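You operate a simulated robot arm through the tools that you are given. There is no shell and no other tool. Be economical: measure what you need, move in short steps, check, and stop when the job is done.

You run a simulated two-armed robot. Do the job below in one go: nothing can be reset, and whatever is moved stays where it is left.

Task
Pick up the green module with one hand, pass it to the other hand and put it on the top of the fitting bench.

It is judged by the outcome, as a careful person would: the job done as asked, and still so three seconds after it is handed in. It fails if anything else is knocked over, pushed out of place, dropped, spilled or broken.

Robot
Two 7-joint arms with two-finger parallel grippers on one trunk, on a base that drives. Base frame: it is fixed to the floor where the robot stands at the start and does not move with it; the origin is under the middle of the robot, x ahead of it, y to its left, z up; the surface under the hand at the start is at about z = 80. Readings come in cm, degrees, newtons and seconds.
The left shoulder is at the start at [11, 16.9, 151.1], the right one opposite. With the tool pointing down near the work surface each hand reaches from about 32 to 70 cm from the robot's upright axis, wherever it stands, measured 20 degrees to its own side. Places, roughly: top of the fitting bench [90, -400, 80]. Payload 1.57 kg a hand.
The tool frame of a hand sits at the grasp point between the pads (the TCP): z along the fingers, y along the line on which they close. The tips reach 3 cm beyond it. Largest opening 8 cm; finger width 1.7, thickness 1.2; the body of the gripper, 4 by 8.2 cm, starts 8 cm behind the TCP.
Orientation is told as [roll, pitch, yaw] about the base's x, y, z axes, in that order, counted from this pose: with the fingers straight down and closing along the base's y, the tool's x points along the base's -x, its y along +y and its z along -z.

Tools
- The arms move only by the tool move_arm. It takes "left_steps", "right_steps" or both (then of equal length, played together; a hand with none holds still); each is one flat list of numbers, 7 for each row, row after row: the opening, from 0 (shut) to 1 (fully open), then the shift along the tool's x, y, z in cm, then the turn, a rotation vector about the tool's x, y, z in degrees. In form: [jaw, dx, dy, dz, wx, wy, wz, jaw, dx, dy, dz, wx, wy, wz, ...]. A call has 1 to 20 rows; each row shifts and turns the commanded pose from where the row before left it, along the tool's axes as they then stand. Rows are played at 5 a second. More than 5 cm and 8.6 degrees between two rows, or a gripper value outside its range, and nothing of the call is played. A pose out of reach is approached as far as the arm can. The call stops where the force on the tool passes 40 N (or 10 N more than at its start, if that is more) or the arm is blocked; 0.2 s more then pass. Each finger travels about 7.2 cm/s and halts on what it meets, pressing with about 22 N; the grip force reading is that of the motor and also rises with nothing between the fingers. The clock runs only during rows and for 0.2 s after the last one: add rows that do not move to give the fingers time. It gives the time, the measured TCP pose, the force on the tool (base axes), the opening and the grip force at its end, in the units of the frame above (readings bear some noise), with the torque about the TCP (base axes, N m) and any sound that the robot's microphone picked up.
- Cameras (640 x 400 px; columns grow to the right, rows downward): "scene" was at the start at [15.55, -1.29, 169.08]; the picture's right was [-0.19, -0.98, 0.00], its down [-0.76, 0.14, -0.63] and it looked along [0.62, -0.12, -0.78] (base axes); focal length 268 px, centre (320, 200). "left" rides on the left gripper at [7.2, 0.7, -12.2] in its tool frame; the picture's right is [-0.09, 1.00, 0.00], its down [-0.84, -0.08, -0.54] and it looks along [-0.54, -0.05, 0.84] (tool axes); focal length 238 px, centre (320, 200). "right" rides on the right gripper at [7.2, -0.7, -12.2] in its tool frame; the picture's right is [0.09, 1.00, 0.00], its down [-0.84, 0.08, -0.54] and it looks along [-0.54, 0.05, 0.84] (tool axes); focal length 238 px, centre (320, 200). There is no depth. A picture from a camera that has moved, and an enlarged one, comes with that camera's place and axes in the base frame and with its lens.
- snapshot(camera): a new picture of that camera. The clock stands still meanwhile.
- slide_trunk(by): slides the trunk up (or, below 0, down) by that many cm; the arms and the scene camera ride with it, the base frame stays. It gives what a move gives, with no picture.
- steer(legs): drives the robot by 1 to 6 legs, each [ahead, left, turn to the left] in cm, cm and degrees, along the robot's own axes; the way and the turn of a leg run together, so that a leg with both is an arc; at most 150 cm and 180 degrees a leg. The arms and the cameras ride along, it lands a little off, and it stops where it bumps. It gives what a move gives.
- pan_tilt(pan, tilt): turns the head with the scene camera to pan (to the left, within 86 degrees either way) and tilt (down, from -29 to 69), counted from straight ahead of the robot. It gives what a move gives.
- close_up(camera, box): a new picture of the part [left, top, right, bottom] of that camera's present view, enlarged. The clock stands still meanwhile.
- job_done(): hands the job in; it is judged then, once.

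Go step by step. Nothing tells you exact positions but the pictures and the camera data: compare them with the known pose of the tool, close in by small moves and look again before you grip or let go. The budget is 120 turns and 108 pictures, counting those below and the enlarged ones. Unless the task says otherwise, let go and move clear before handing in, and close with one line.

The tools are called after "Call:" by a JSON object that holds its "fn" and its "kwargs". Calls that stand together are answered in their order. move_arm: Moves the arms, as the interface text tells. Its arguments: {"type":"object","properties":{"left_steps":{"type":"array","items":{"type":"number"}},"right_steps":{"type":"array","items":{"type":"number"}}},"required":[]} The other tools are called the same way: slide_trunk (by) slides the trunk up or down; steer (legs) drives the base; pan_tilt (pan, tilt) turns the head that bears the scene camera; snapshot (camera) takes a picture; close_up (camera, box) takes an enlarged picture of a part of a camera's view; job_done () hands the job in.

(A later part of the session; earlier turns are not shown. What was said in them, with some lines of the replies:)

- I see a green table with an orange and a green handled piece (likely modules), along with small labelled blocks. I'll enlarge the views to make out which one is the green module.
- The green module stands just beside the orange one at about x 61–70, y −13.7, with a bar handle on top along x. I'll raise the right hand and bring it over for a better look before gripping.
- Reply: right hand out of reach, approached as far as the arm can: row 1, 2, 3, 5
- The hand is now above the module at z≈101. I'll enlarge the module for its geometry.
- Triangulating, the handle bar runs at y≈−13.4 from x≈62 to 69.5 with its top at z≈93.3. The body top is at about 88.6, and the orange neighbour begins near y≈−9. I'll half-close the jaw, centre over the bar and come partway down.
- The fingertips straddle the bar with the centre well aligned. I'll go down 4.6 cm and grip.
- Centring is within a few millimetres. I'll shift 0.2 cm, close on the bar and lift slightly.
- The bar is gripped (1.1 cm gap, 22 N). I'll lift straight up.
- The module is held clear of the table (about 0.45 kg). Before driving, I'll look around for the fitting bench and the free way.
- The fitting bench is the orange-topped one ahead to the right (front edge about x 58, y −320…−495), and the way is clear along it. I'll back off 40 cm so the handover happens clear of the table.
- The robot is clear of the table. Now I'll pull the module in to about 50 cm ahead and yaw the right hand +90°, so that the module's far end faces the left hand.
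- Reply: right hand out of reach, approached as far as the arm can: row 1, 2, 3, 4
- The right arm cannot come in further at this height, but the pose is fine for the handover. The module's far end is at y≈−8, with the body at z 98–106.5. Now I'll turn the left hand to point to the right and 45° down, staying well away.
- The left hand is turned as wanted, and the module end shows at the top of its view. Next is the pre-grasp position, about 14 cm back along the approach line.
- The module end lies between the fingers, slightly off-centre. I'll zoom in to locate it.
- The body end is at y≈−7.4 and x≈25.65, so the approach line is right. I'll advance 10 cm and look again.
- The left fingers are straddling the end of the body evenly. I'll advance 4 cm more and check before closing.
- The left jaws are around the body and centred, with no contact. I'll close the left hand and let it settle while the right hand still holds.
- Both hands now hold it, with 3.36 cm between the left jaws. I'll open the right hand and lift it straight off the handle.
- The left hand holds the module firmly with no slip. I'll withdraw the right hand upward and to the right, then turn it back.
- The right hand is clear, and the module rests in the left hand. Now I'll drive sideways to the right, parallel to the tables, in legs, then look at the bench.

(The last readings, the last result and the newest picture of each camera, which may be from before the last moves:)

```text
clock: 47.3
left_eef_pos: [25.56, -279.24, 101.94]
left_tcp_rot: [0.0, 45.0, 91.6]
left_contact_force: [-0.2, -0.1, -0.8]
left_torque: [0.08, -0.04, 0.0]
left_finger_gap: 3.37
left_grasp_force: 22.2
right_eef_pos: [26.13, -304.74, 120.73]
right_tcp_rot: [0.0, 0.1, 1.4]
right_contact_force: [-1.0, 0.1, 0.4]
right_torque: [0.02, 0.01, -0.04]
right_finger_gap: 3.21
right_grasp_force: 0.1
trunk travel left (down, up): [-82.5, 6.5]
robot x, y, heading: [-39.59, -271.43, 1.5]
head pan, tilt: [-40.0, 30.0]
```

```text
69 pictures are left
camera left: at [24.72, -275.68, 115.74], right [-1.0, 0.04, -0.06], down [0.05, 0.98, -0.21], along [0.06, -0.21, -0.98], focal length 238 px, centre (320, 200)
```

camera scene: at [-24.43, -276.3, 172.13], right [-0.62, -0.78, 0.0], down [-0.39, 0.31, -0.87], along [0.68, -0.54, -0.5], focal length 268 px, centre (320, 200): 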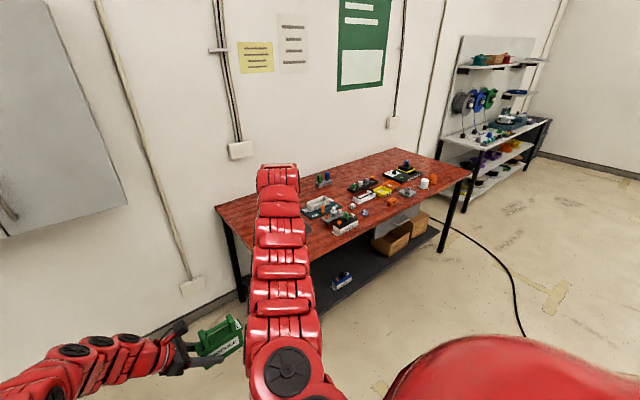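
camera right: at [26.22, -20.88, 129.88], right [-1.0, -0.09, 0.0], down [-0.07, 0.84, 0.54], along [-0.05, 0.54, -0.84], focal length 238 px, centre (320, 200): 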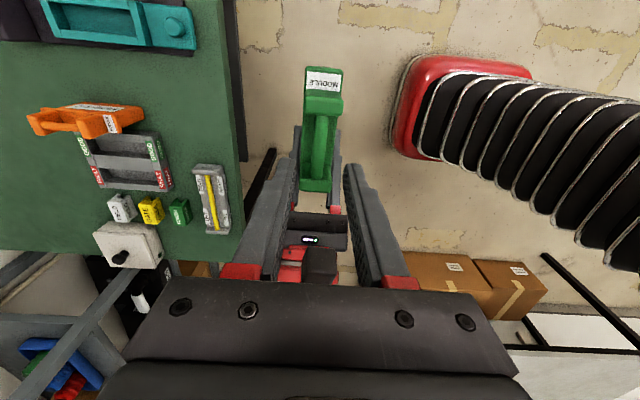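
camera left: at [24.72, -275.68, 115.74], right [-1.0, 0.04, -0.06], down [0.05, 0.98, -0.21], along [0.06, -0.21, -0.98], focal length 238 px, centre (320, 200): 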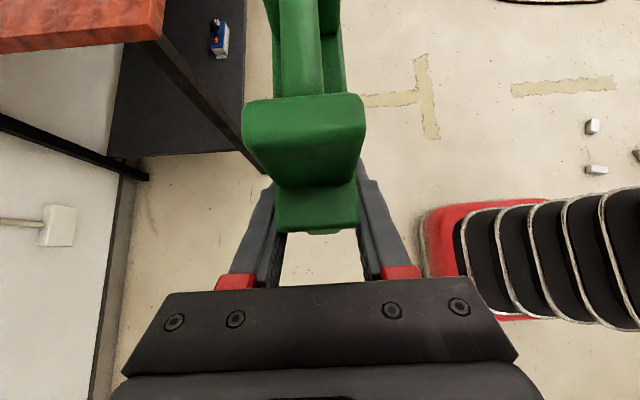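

The bench spans x 58–136, y −316…−496. Its clutter starts around y −365, so the left end (about y −340) seems free. I'll move alongside that spot, correct the heading and look straight at it.

Call:
{"fn": "steer", "kwargs": {"legs": [[0, -56, -1.5]]}}

Call:
{"fn": "pan_tilt", "kwargs": {"pan": 10, "tilt": 35}}

Call:
{"fn": "snapshot", "kwargs": {"camera": "scene"}}

Call:
{"fn": "snapshot", "kwargs": {"camera": "right"}}

```text
clock: 50.5
left_eef_pos: [25.95, -335.61, 101.98]
left_tcp_rot: [0.1, 45.0, 90.1]
left_contact_force: [0.3, 0.3, -0.1]
left_torque: [0.07, -0.04, 0.02]
left_finger_gap: 3.35
left_grasp_force: 22.0
right_eef_pos: [25.89, -361.21, 120.94]
right_tcp_rot: [0.0, 0.1, 0.0]
right_contact_force: [0.3, 0.5, -0.1]
right_torque: [-0.01, 0.02, -0.01]
right_finger_gap: 3.21
right_grasp_force: 0.1
trunk travel left (down, up): [-82.5, 6.5]
robot x, y, heading: [-38.98, -326.07, -0.2]
head pan, tilt: [-40.0, 30.0]
```

```text
clock: 51.6
left_eef_pos: [25.9, -335.76, 102.03]
left_tcp_rot: [0.0, 45.1, 90.1]
left_contact_force: [-0.1, 0.3, 0.6]
left_torque: [0.12, 0.02, -0.02]
left_finger_gap: 3.37
left_grasp_force: 22.5
right_eef_pos: [25.98, -361.37, 120.86]
right_tcp_rot: [0.0, 0.1, 0.0]
right_contact_force: [0.0, 0.0, 0.0]
right_torque: [0.03, -0.03, -0.02]
right_finger_gap: 3.2
right_grasp_force: 0.0
trunk travel left (down, up): [-82.5, 6.5]
robot x, y, heading: [-38.92, -325.54, 0.1]
head pan, tilt: [10.0, 35.0]
```

```text
68 pictures are left
camera scene: at [-22.14, -324.2, 171.35], right [0.17, -0.98, 0.0], down [-0.57, -0.1, -0.82], along [0.81, 0.14, -0.57], focal length 268 px, centre (320, 200)
```

scene: 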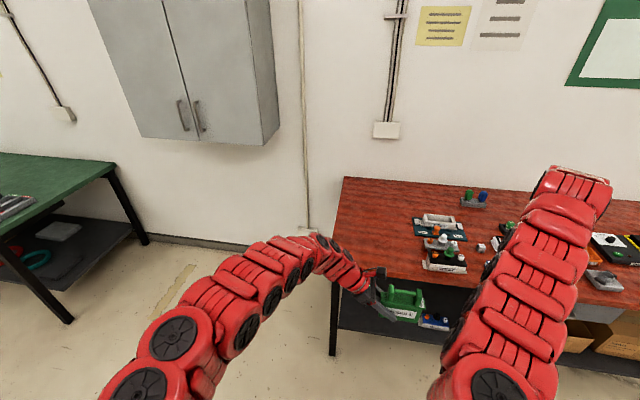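

```text
67 pictures are left
camera right: at [18.71, -361.99, 132.9], right [-0.09, 1.0, 0.0], down [0.84, 0.08, 0.54], along [0.54, 0.05, -0.84], focal length 238 px, centre (320, 200)
```

right: 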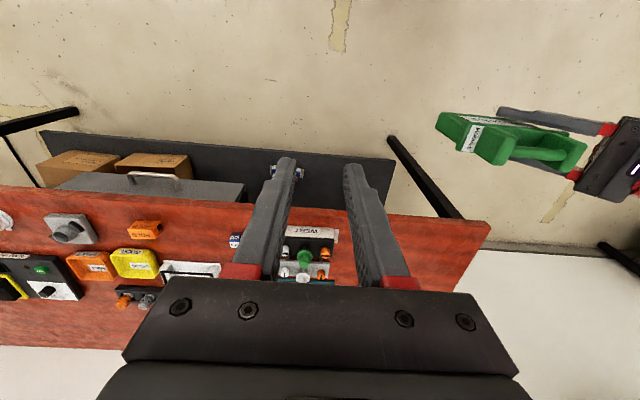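

The free strip on the bench is y −311…−351. I'll aim for the module centre at about x 75, y −330, so I'll drive 49 cm ahead and 8 cm left.

Call:
{"fn": "steer", "kwargs": {"legs": [[0, 8, 0], [49, 0, 0]]}}

Call:
{"fn": "snapshot", "kwargs": {"camera": "scene"}}

Call:
{"fn": "snapshot", "kwargs": {"camera": "left"}}

Call:
{"fn": "snapshot", "kwargs": {"camera": "right"}}

```text
clock: 55.2
left_eef_pos: [75.61, -327.83, 102.05]
left_tcp_rot: [0.0, 45.0, 89.9]
left_contact_force: [0.0, 0.0, -0.1]
left_torque: [0.12, 0.0, 0.02]
left_finger_gap: 3.32
left_grasp_force: 21.9
right_eef_pos: [75.5, -353.5, 120.9]
right_tcp_rot: [0.0, 0.0, -0.1]
right_contact_force: [0.3, 0.6, -0.3]
right_torque: [0.03, 0.0, -0.03]
right_finger_gap: 3.21
right_grasp_force: 0.1
trunk travel left (down, up): [-82.5, 6.5]
robot x, y, heading: [10.81, -318.03, -0.2]
head pan, tilt: [10.0, 35.0]
```

```text
66 pictures are left
camera scene: at [27.48, -316.22, 171.36], right [0.17, -0.98, 0.0], down [-0.56, -0.1, -0.82], along [0.81, 0.14, -0.57], focal length 268 px, centre (320, 200)
```

scene: 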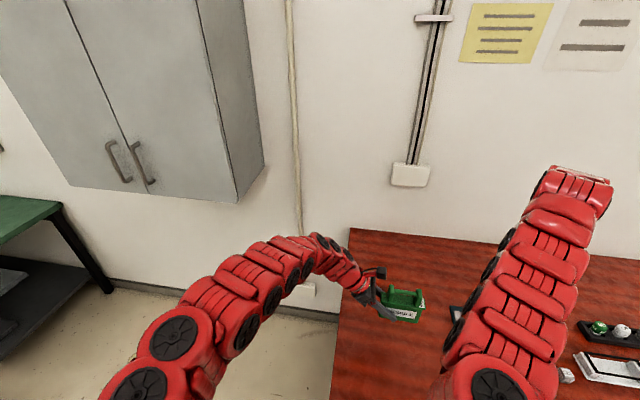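

```text
65 pictures are left
camera left: at [74.92, -324.26, 115.77], right [-1.0, 0.07, -0.06], down [0.08, 0.97, -0.21], along [0.05, -0.21, -0.98], focal length 238 px, centre (320, 200)
```

left: 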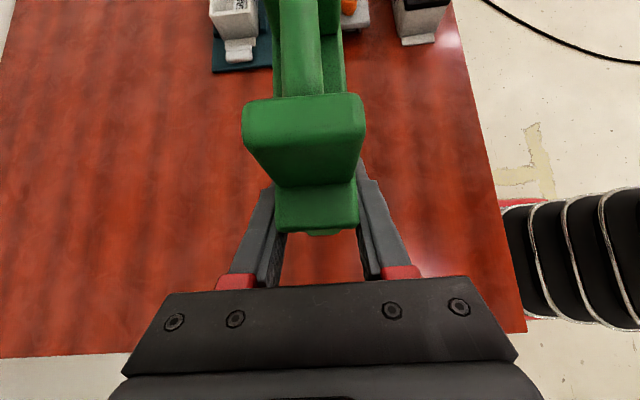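

```text
64 pictures are left
camera right: at [68.31, -354.05, 132.94], right [-0.09, 1.0, 0.0], down [0.84, 0.08, 0.54], along [0.54, 0.05, -0.84], focal length 238 px, centre (320, 200)
```

right: 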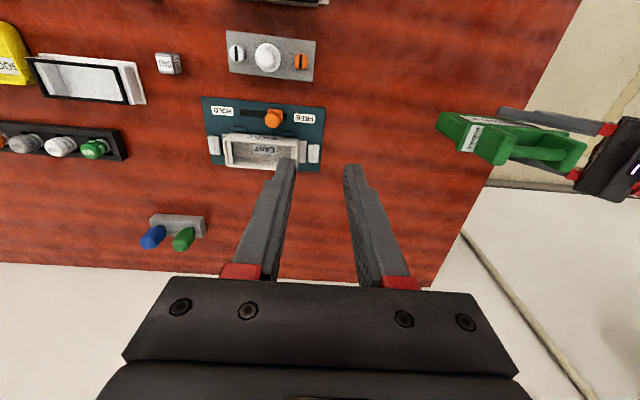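

The surface beneath is clear with ample margins. I'll lower the left hand 15 cm straight down.

Call:
{"fn": "move_arm", "kwargs": {"left_steps": [0, -1.414, 0, 1.414, 0, 0, 0, 0, -1.414, 0, 1.414, 0, 0, 0, 0, -1.414, 0, 1.414, 0, 0, 0, 0, -1.414, 0, 1.414, 0, 0, 0, 0, -1.414, 0, 1.414, 0, 0, 0, 0, -1.414, 0, 1.414, 0, 0, 0, 0, -1.414, 0, 1.414, 0, 0, 0, 0, -0.707, 0, 0.707, 0, 0, 0, 0, 0, 0, 0, 0, 0, 0]}}

Call:
{"fn": "snapshot", "kwargs": {"camera": "right"}}

Call:
{"fn": "snapshot", "kwargs": {"camera": "scene"}}

```text
clock: 57.2
left_eef_pos: [74.05, -326.98, 89.15]
left_tcp_rot: [0.0, 45.1, 90.1]
left_contact_force: [1.0, 1.5, 5.2]
left_torque: [-0.52, 0.06, 0.05]
left_finger_gap: 3.36
left_grasp_force: 21.7
left hand out of reach, approached as far as the arm can: row 6, 7, 8
right_eef_pos: [75.55, -353.4, 120.89]
right_tcp_rot: [0.0, 0.0, -0.1]
right_contact_force: [0.5, 0.1, 0.3]
right_torque: [-0.01, 0.0, -0.02]
right_finger_gap: 3.2
right_grasp_force: 0.0
trunk travel left (down, up): [-82.5, 6.5]
robot x, y, heading: [10.82, -317.82, -0.1]
head pan, tilt: [10.0, 35.0]
```

```text
63 pictures are left
camera right: at [68.31, -354.05, 132.95], right [-0.09, 1.0, 0.0], down [0.84, 0.08, 0.54], along [0.54, 0.05, -0.84], focal length 238 px, centre (320, 200)
```

right: 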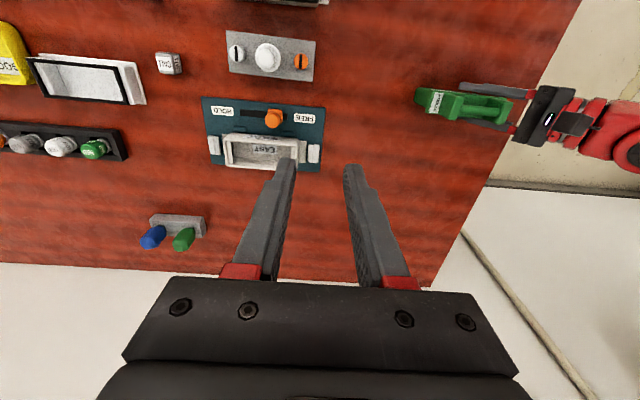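

```text
62 pictures are left
camera scene: at [27.48, -316.21, 171.37], right [0.17, -0.98, 0.0], down [-0.56, -0.1, -0.82], along [0.81, 0.14, -0.57], focal length 268 px, centre (320, 200)
```

scene: 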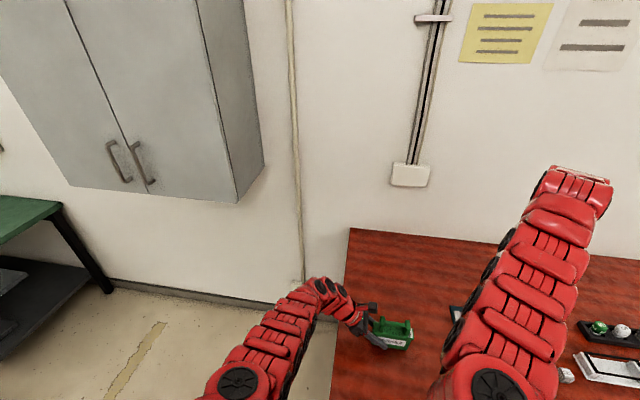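

The arm ran to its reach limit at z≈89, and there's a slight upward force and torque. I'll look closely at the module's underside before doing anything.

Call:
{"fn": "close_up", "kwargs": {"camera": "scene", "box": [330, 280, 458, 370]}}

Call:
{"fn": "close_up", "kwargs": {"camera": "right", "box": [390, 50, 550, 150]}}

Call:
{"fn": "snapshot", "kwargs": {"camera": "left"}}

```text
4.44 times, centred on (394, 325) of scene
camera zoom: at [27.48, -316.21, 171.37], right [0.17, -0.98, 0.0], down [-0.56, -0.1, -0.82], along [0.81, 0.14, -0.57], focal length 1193 px, centre (-9, -356)
```

zoom: 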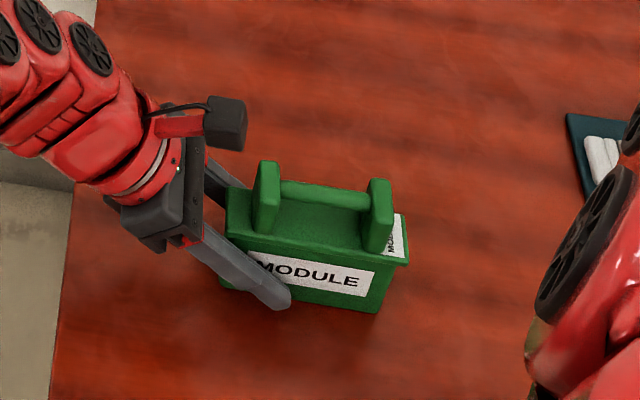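

```text
4.00 times, centred on (470, 100) of right
camera zoom: at [68.31, -354.05, 132.95], right [-0.09, 1.0, 0.0], down [0.84, 0.08, 0.54], along [0.54, 0.05, -0.84], focal length 953 px, centre (-280, 600)
```

zoom: 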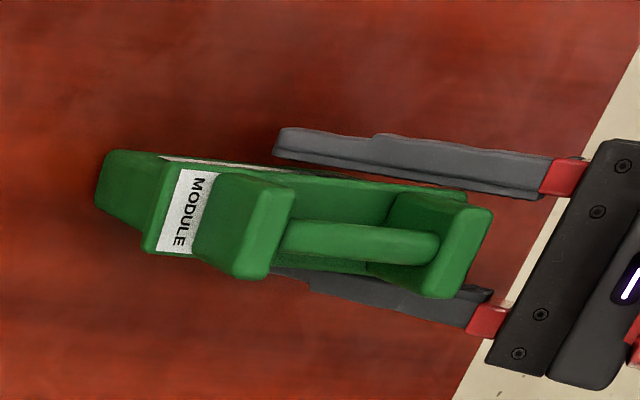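

```text
59 pictures are left
camera left: at [73.41, -323.48, 102.77], right [-1.0, 0.07, -0.07], down [0.08, 0.97, -0.21], along [0.05, -0.21, -0.98], focal length 238 px, centre (320, 200)
```

left: 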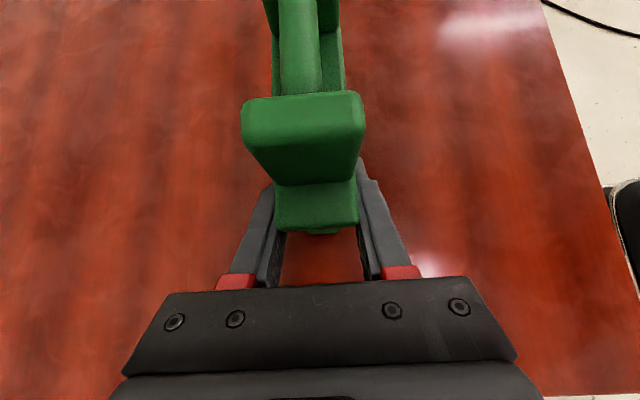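

Triangulating the bench corner from two views puts its top at about z 84–85, so the module is just touching. I'll take a still reading to confirm the contact.

Call:
{"fn": "move_arm", "kwargs": {"left_steps": [0, 0, 0, 0, 0, 0, 0, 0, 0, 0, 0, 0, 0, 0]}}

Call:
{"fn": "close_up", "kwargs": {"camera": "scene", "box": [370, 310, 434, 350]}}

```text
clock: 57.8
left_eef_pos: [74.14, -327.03, 88.97]
left_tcp_rot: [0.0, 45.0, 89.9]
left_contact_force: [1.1, 0.6, 4.0]
left_torque: [-0.49, 0.03, 0.05]
left_finger_gap: 3.36
left_grasp_force: 21.8
right_eef_pos: [75.55, -353.43, 120.8]
right_tcp_rot: [-0.1, 0.0, -0.1]
right_contact_force: [0.4, 0.6, -1.3]
right_torque: [0.0, 0.01, 0.0]
right_finger_gap: 3.21
right_grasp_force: 0.1
trunk travel left (down, up): [-82.5, 6.5]
robot x, y, heading: [11.06, -317.93, 0.0]
head pan, tilt: [10.0, 35.0]
```

```text
10.00 times, centred on (402, 330) of scene
camera zoom: at [27.48, -316.2, 171.36], right [0.17, -0.98, 0.0], down [-0.56, -0.1, -0.82], along [0.81, 0.14, -0.57], focal length 2684 px, centre (-500, -1100)
```

zoom: 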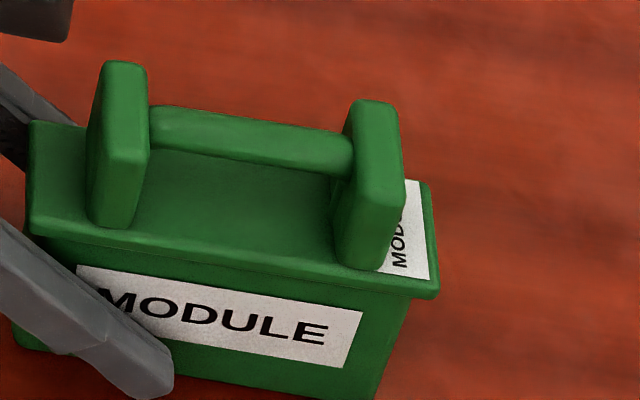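

There is steady contact at the label end, so the module tilts very slightly. I'll ease the trunk down 0.4 cm to seat it flat.

Call:
{"fn": "slide_trunk", "kwargs": {"by": -0.4}}

Call:
{"fn": "close_up", "kwargs": {"camera": "scene", "box": [354, 300, 450, 360]}}

Call:
{"fn": "snapshot", "kwargs": {"camera": "left"}}

```text
clock: 58.4
left_eef_pos: [73.98, -326.97, 88.76]
left_tcp_rot: [-0.1, 45.1, 90.0]
left_contact_force: [-1.1, 2.0, 14.5]
left_torque: [0.11, -0.14, 0.27]
left_finger_gap: 2.57
left_grasp_force: 22.3
right_eef_pos: [75.33, -353.31, 120.65]
right_tcp_rot: [0.1, -0.1, -0.1]
right_contact_force: [-0.5, 0.8, 0.1]
right_torque: [0.01, 0.0, 0.03]
right_finger_gap: 3.21
right_grasp_force: 0.1
trunk travel left (down, up): [-82.1, 6.9]
robot x, y, heading: [10.62, -318.0, -0.1]
head pan, tilt: [10.0, 35.0]
```

```text
6.67 times, centred on (402, 330) of scene
camera zoom: at [27.3, -316.13, 170.99], right [0.17, -0.98, 0.0], down [-0.56, -0.1, -0.82], along [0.81, 0.14, -0.57], focal length 1790 px, centre (-227, -667)
```

zoom: 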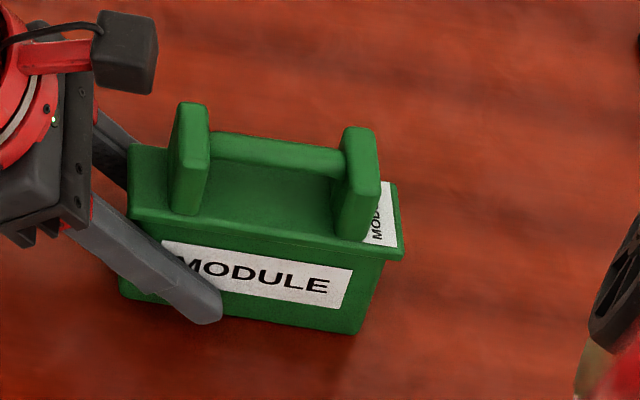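

```text
56 pictures are left
camera left: at [73.3, -323.41, 102.41], right [-1.0, 0.07, -0.07], down [0.08, 0.97, -0.21], along [0.05, -0.21, -0.98], focal length 238 px, centre (320, 200)
```

left: 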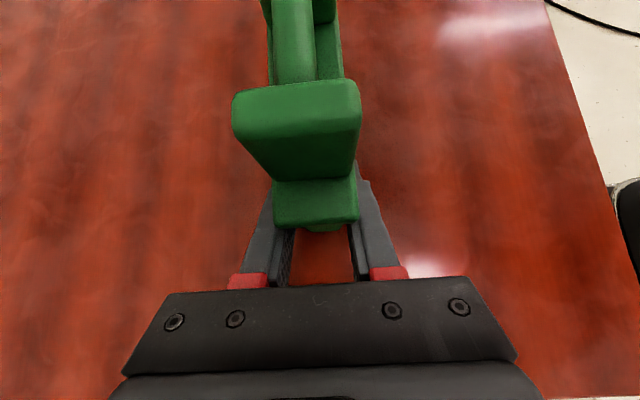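

The jaws slid off the module's wider top rim onto the thinner body (2.57 cm) as it seated. I'll check whether it stands flat.

Call:
{"fn": "close_up", "kwargs": {"camera": "left", "box": [220, 60, 420, 300]}}

Call:
{"fn": "close_up", "kwargs": {"camera": "right", "box": [390, 50, 550, 150]}}

Call:
{"fn": "move_arm", "kwargs": {"left_steps": [0, 0, 0, 0, 0, 0, 0]}}

```text
1.67 times, centred on (320, 180) of left
camera zoom: at [73.3, -323.41, 102.41], right [-1.0, 0.07, -0.07], down [0.08, 0.97, -0.21], along [0.05, -0.21, -0.98], focal length 397 px, centre (320, 233)
```

zoom: 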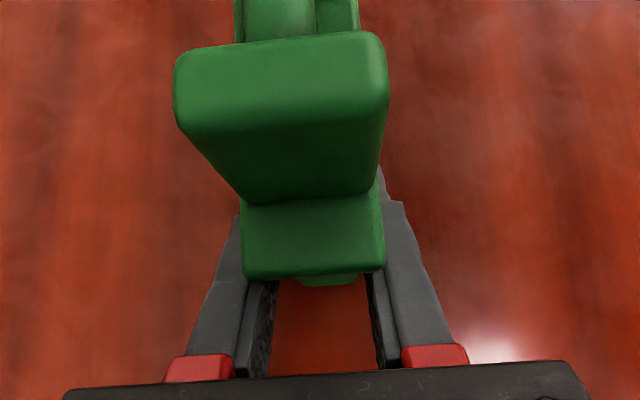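

```text
4.00 times, centred on (470, 100) of right
camera zoom: at [68.18, -353.98, 132.63], right [-0.09, 1.0, 0.0], down [0.84, 0.08, 0.54], along [0.54, 0.05, -0.84], focal length 953 px, centre (-280, 600)
```

zoom: 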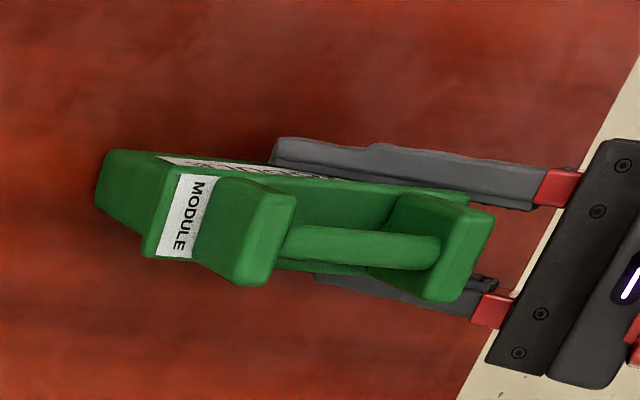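

```text
clock: 58.8
left_eef_pos: [74.0, -326.93, 88.67]
left_tcp_rot: [-0.1, 45.1, 89.8]
left_contact_force: [-1.8, 1.8, 14.5]
left_torque: [-0.07, -0.15, 0.31]
left_finger_gap: 2.57
left_grasp_force: 22.2
right_eef_pos: [75.35, -353.45, 120.44]
right_tcp_rot: [0.0, 0.0, 0.0]
right_contact_force: [0.4, -0.3, -0.4]
right_torque: [0.01, -0.04, -0.01]
right_finger_gap: 3.18
right_grasp_force: 0.1
trunk travel left (down, up): [-82.1, 6.9]
robot x, y, heading: [11.03, -317.88, 0.0]
head pan, tilt: [10.0, 35.0]
```

The module stands flat and loaded onto the bench. I'll open gently and check before pulling out.

Call:
{"fn": "move_arm", "kwargs": {"left_steps": [0.36, 0, 0, 0, 0, 0, 0, 0.42, 0, 0, 0, 0, 0, 0, 0.5, 0, 0, 0, 0, 0, 0, 0.6, 0, 0, 0, 0, 0, 0, 0.6, 0, 0, 0, 0, 0, 0, 0.6, 0, 0, 0, 0, 0, 0]}}

Call:
{"fn": "snapshot", "kwargs": {"camera": "left"}}

Call:
{"fn": "close_up", "kwargs": {"camera": "scene", "box": [354, 300, 450, 360]}}

Call:
{"fn": "close_up", "kwargs": {"camera": "right", "box": [390, 50, 550, 150]}}

```text
clock: 60.1
left_eef_pos: [74.1, -327.06, 88.59]
left_tcp_rot: [0.1, 45.0, 90.0]
left_contact_force: [0.2, 0.1, -0.2]
left_torque: [-0.02, 0.03, -0.05]
left_finger_gap: 4.8
left_grasp_force: 0.0
right_eef_pos: [75.55, -353.41, 120.41]
right_tcp_rot: [0.1, 0.1, -0.1]
right_contact_force: [0.9, -0.6, 0.8]
right_torque: [0.0, 0.0, 0.01]
right_finger_gap: 3.2
right_grasp_force: 0.1
trunk travel left (down, up): [-82.1, 6.9]
robot x, y, heading: [10.81, -318.11, -0.2]
head pan, tilt: [10.0, 35.0]
```

```text
53 pictures are left
camera left: at [73.44, -323.47, 102.28], right [-1.0, 0.07, -0.06], down [0.08, 0.97, -0.21], along [0.05, -0.21, -0.98], focal length 238 px, centre (320, 200)
```

left: 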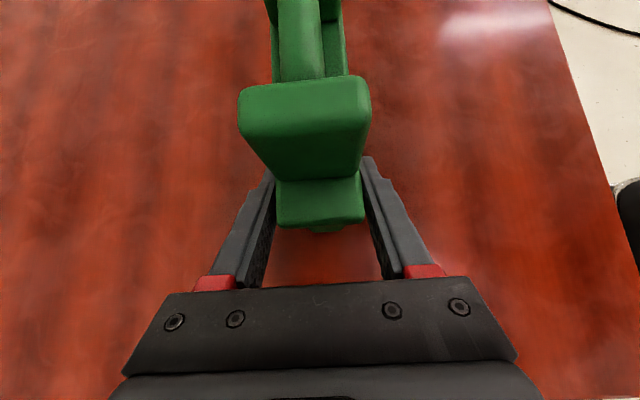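

```text
6.67 times, centred on (402, 330) of scene
camera zoom: at [27.55, -316.23, 170.95], right [0.17, -0.98, 0.0], down [-0.57, -0.1, -0.82], along [0.81, 0.14, -0.57], focal length 1790 px, centre (-227, -667)
```

zoom: 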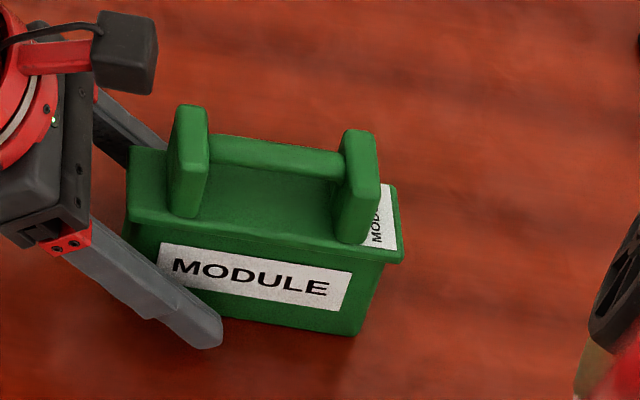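

```text
4.00 times, centred on (470, 100) of right
camera zoom: at [68.37, -354.06, 132.51], right [-0.09, 1.0, 0.0], down [0.84, 0.08, 0.54], along [0.54, 0.05, -0.84], focal length 953 px, centre (-280, 600)
```

zoom: 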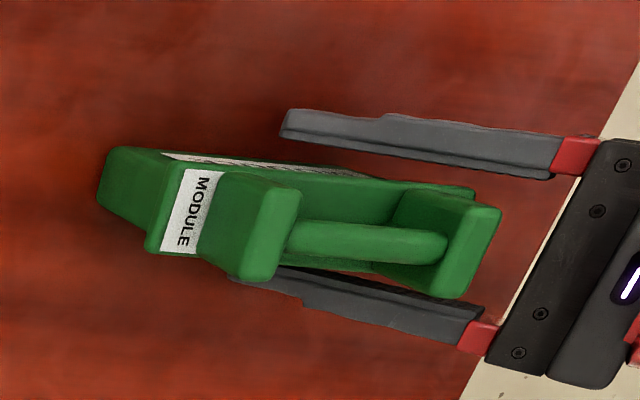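

The module stands freely with no forces on the hand. I'll open wider and back out along the approach line in small steps.

Call:
{"fn": "move_arm", "kwargs": {"left_steps": [0.9, 0, 0, 0, 0, 0, 0, 0.9, 0, 0, 0, 0, 0, 0, 0.9, 0, 0, -1, 0, 0, 0, 0.9, 0, 0, -1, 0, 0, 0, 0.9, 0, 0, 0, 0, 0, 0]}}

Call:
{"fn": "snapshot", "kwargs": {"camera": "left"}}

```text
clock: 61.4
left_eef_pos: [74.05, -325.68, 89.99]
left_tcp_rot: [0.0, 45.0, 90.0]
left_contact_force: [-0.2, 0.0, 0.9]
left_torque: [-0.01, 0.0, 0.02]
left_finger_gap: 7.21
left_grasp_force: 0.0
right_eef_pos: [75.51, -353.42, 120.29]
right_tcp_rot: [0.0, 0.0, -0.2]
right_contact_force: [-0.3, 0.1, -0.5]
right_torque: [0.0, -0.01, 0.0]
right_finger_gap: 3.22
right_grasp_force: 0.1
trunk travel left (down, up): [-82.1, 6.9]
robot x, y, heading: [10.68, -317.7, -0.1]
head pan, tilt: [10.0, 35.0]
```

```text
50 pictures are left
camera left: at [73.41, -322.16, 103.74], right [-1.0, 0.07, -0.07], down [0.08, 0.97, -0.21], along [0.05, -0.21, -0.98], focal length 238 px, centre (320, 200)
```

left: 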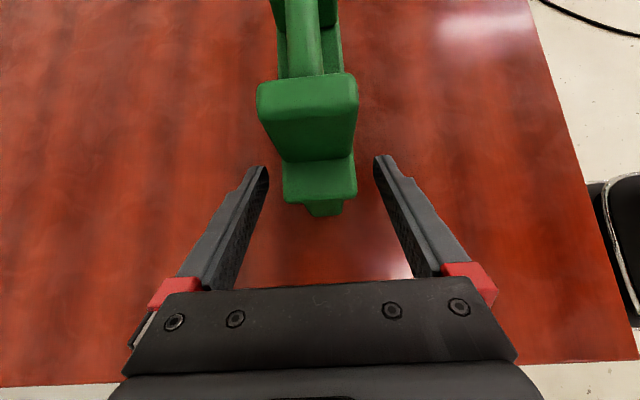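

The fingers are clear on both sides and the retreat is exact. I'll pull back further and take a last look.

Call:
{"fn": "move_arm", "kwargs": {"left_steps": [0.9, 0, 0, -2.5, 0, 0, 0, 0.9, 0, 0, -2.5, 0, 0, 0, 0.9, 0, 0, -2.5, 0, 0, 0, 0.9, 0, 0, -2.5, 0, 0, 0, 0.9, 0, 0, -2.5, 0, 0, 0, 0.9, 0, 0, -2.5, 0, 0, 0, 0.9, 0, 0, 0, 0, 0, 0]}}

Call:
{"fn": "snapshot", "kwargs": {"camera": "scene"}}

Call:
{"fn": "close_up", "kwargs": {"camera": "scene", "box": [354, 290, 450, 350]}}

Call:
{"fn": "snapshot", "kwargs": {"camera": "right"}}

```text
clock: 63.0
left_eef_pos: [74.25, -315.02, 100.64]
left_tcp_rot: [0.0, 44.9, 89.9]
left_contact_force: [-0.1, 0.2, 0.3]
left_torque: [0.03, 0.01, 0.05]
left_finger_gap: 7.19
left_grasp_force: 0.1
right_eef_pos: [75.58, -353.45, 120.38]
right_tcp_rot: [0.1, 0.1, -0.1]
right_contact_force: [-0.3, 0.0, 0.7]
right_torque: [0.0, -0.01, 0.02]
right_finger_gap: 3.22
right_grasp_force: 0.1
trunk travel left (down, up): [-82.1, 6.9]
robot x, y, heading: [10.63, -317.74, 0.3]
head pan, tilt: [10.0, 35.0]
```

```text
49 pictures are left
camera scene: at [27.55, -316.24, 170.95], right [0.17, -0.98, 0.0], down [-0.57, -0.1, -0.82], along [0.81, 0.14, -0.57], focal length 268 px, centre (320, 200)
```

scene: 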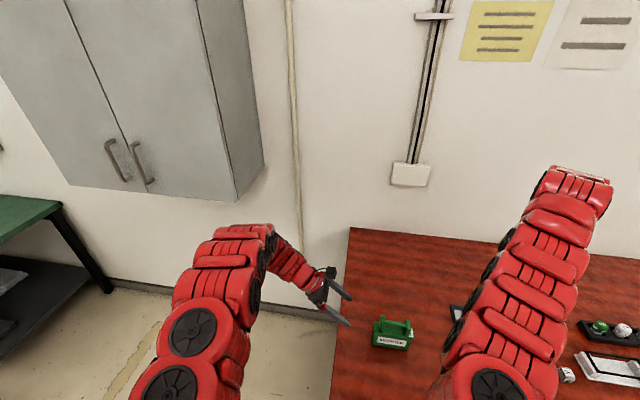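

```text
6.67 times, centred on (402, 320) of scene
camera zoom: at [27.55, -316.24, 170.95], right [0.17, -0.98, 0.0], down [-0.57, -0.1, -0.82], along [0.81, 0.14, -0.57], focal length 1790 px, centre (-227, -600)
```

zoom: 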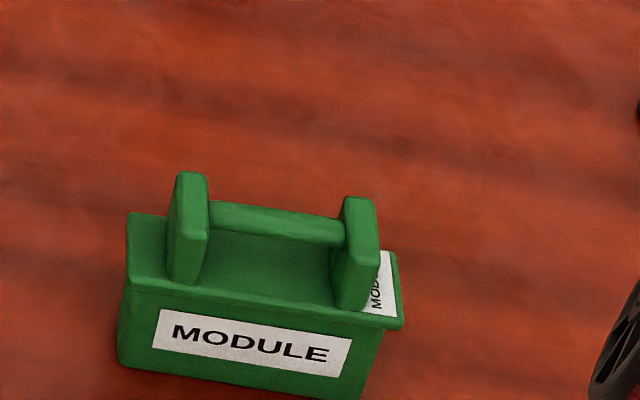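

```text
47 pictures are left
camera right: at [68.37, -354.07, 132.5], right [-0.09, 1.0, 0.0], down [0.84, 0.08, 0.54], along [0.54, 0.05, -0.84], focal length 238 px, centre (320, 200)
```

right: 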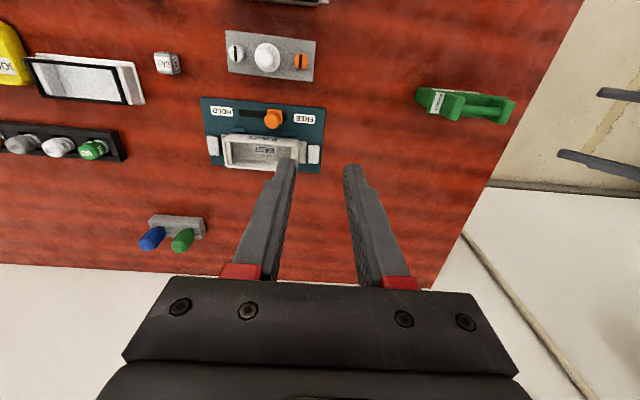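

The green module stands upright and free on the fitting bench, both hands are clear, and nothing else has been touched. I'm handing in.

Call:
{"fn": "job_done", "kwargs": {}}

```text
The job is handed in.
```

The green module was picked up with the right hand, passed to the left, and now stands upright on the left end of the fitting bench, with both hands clear.
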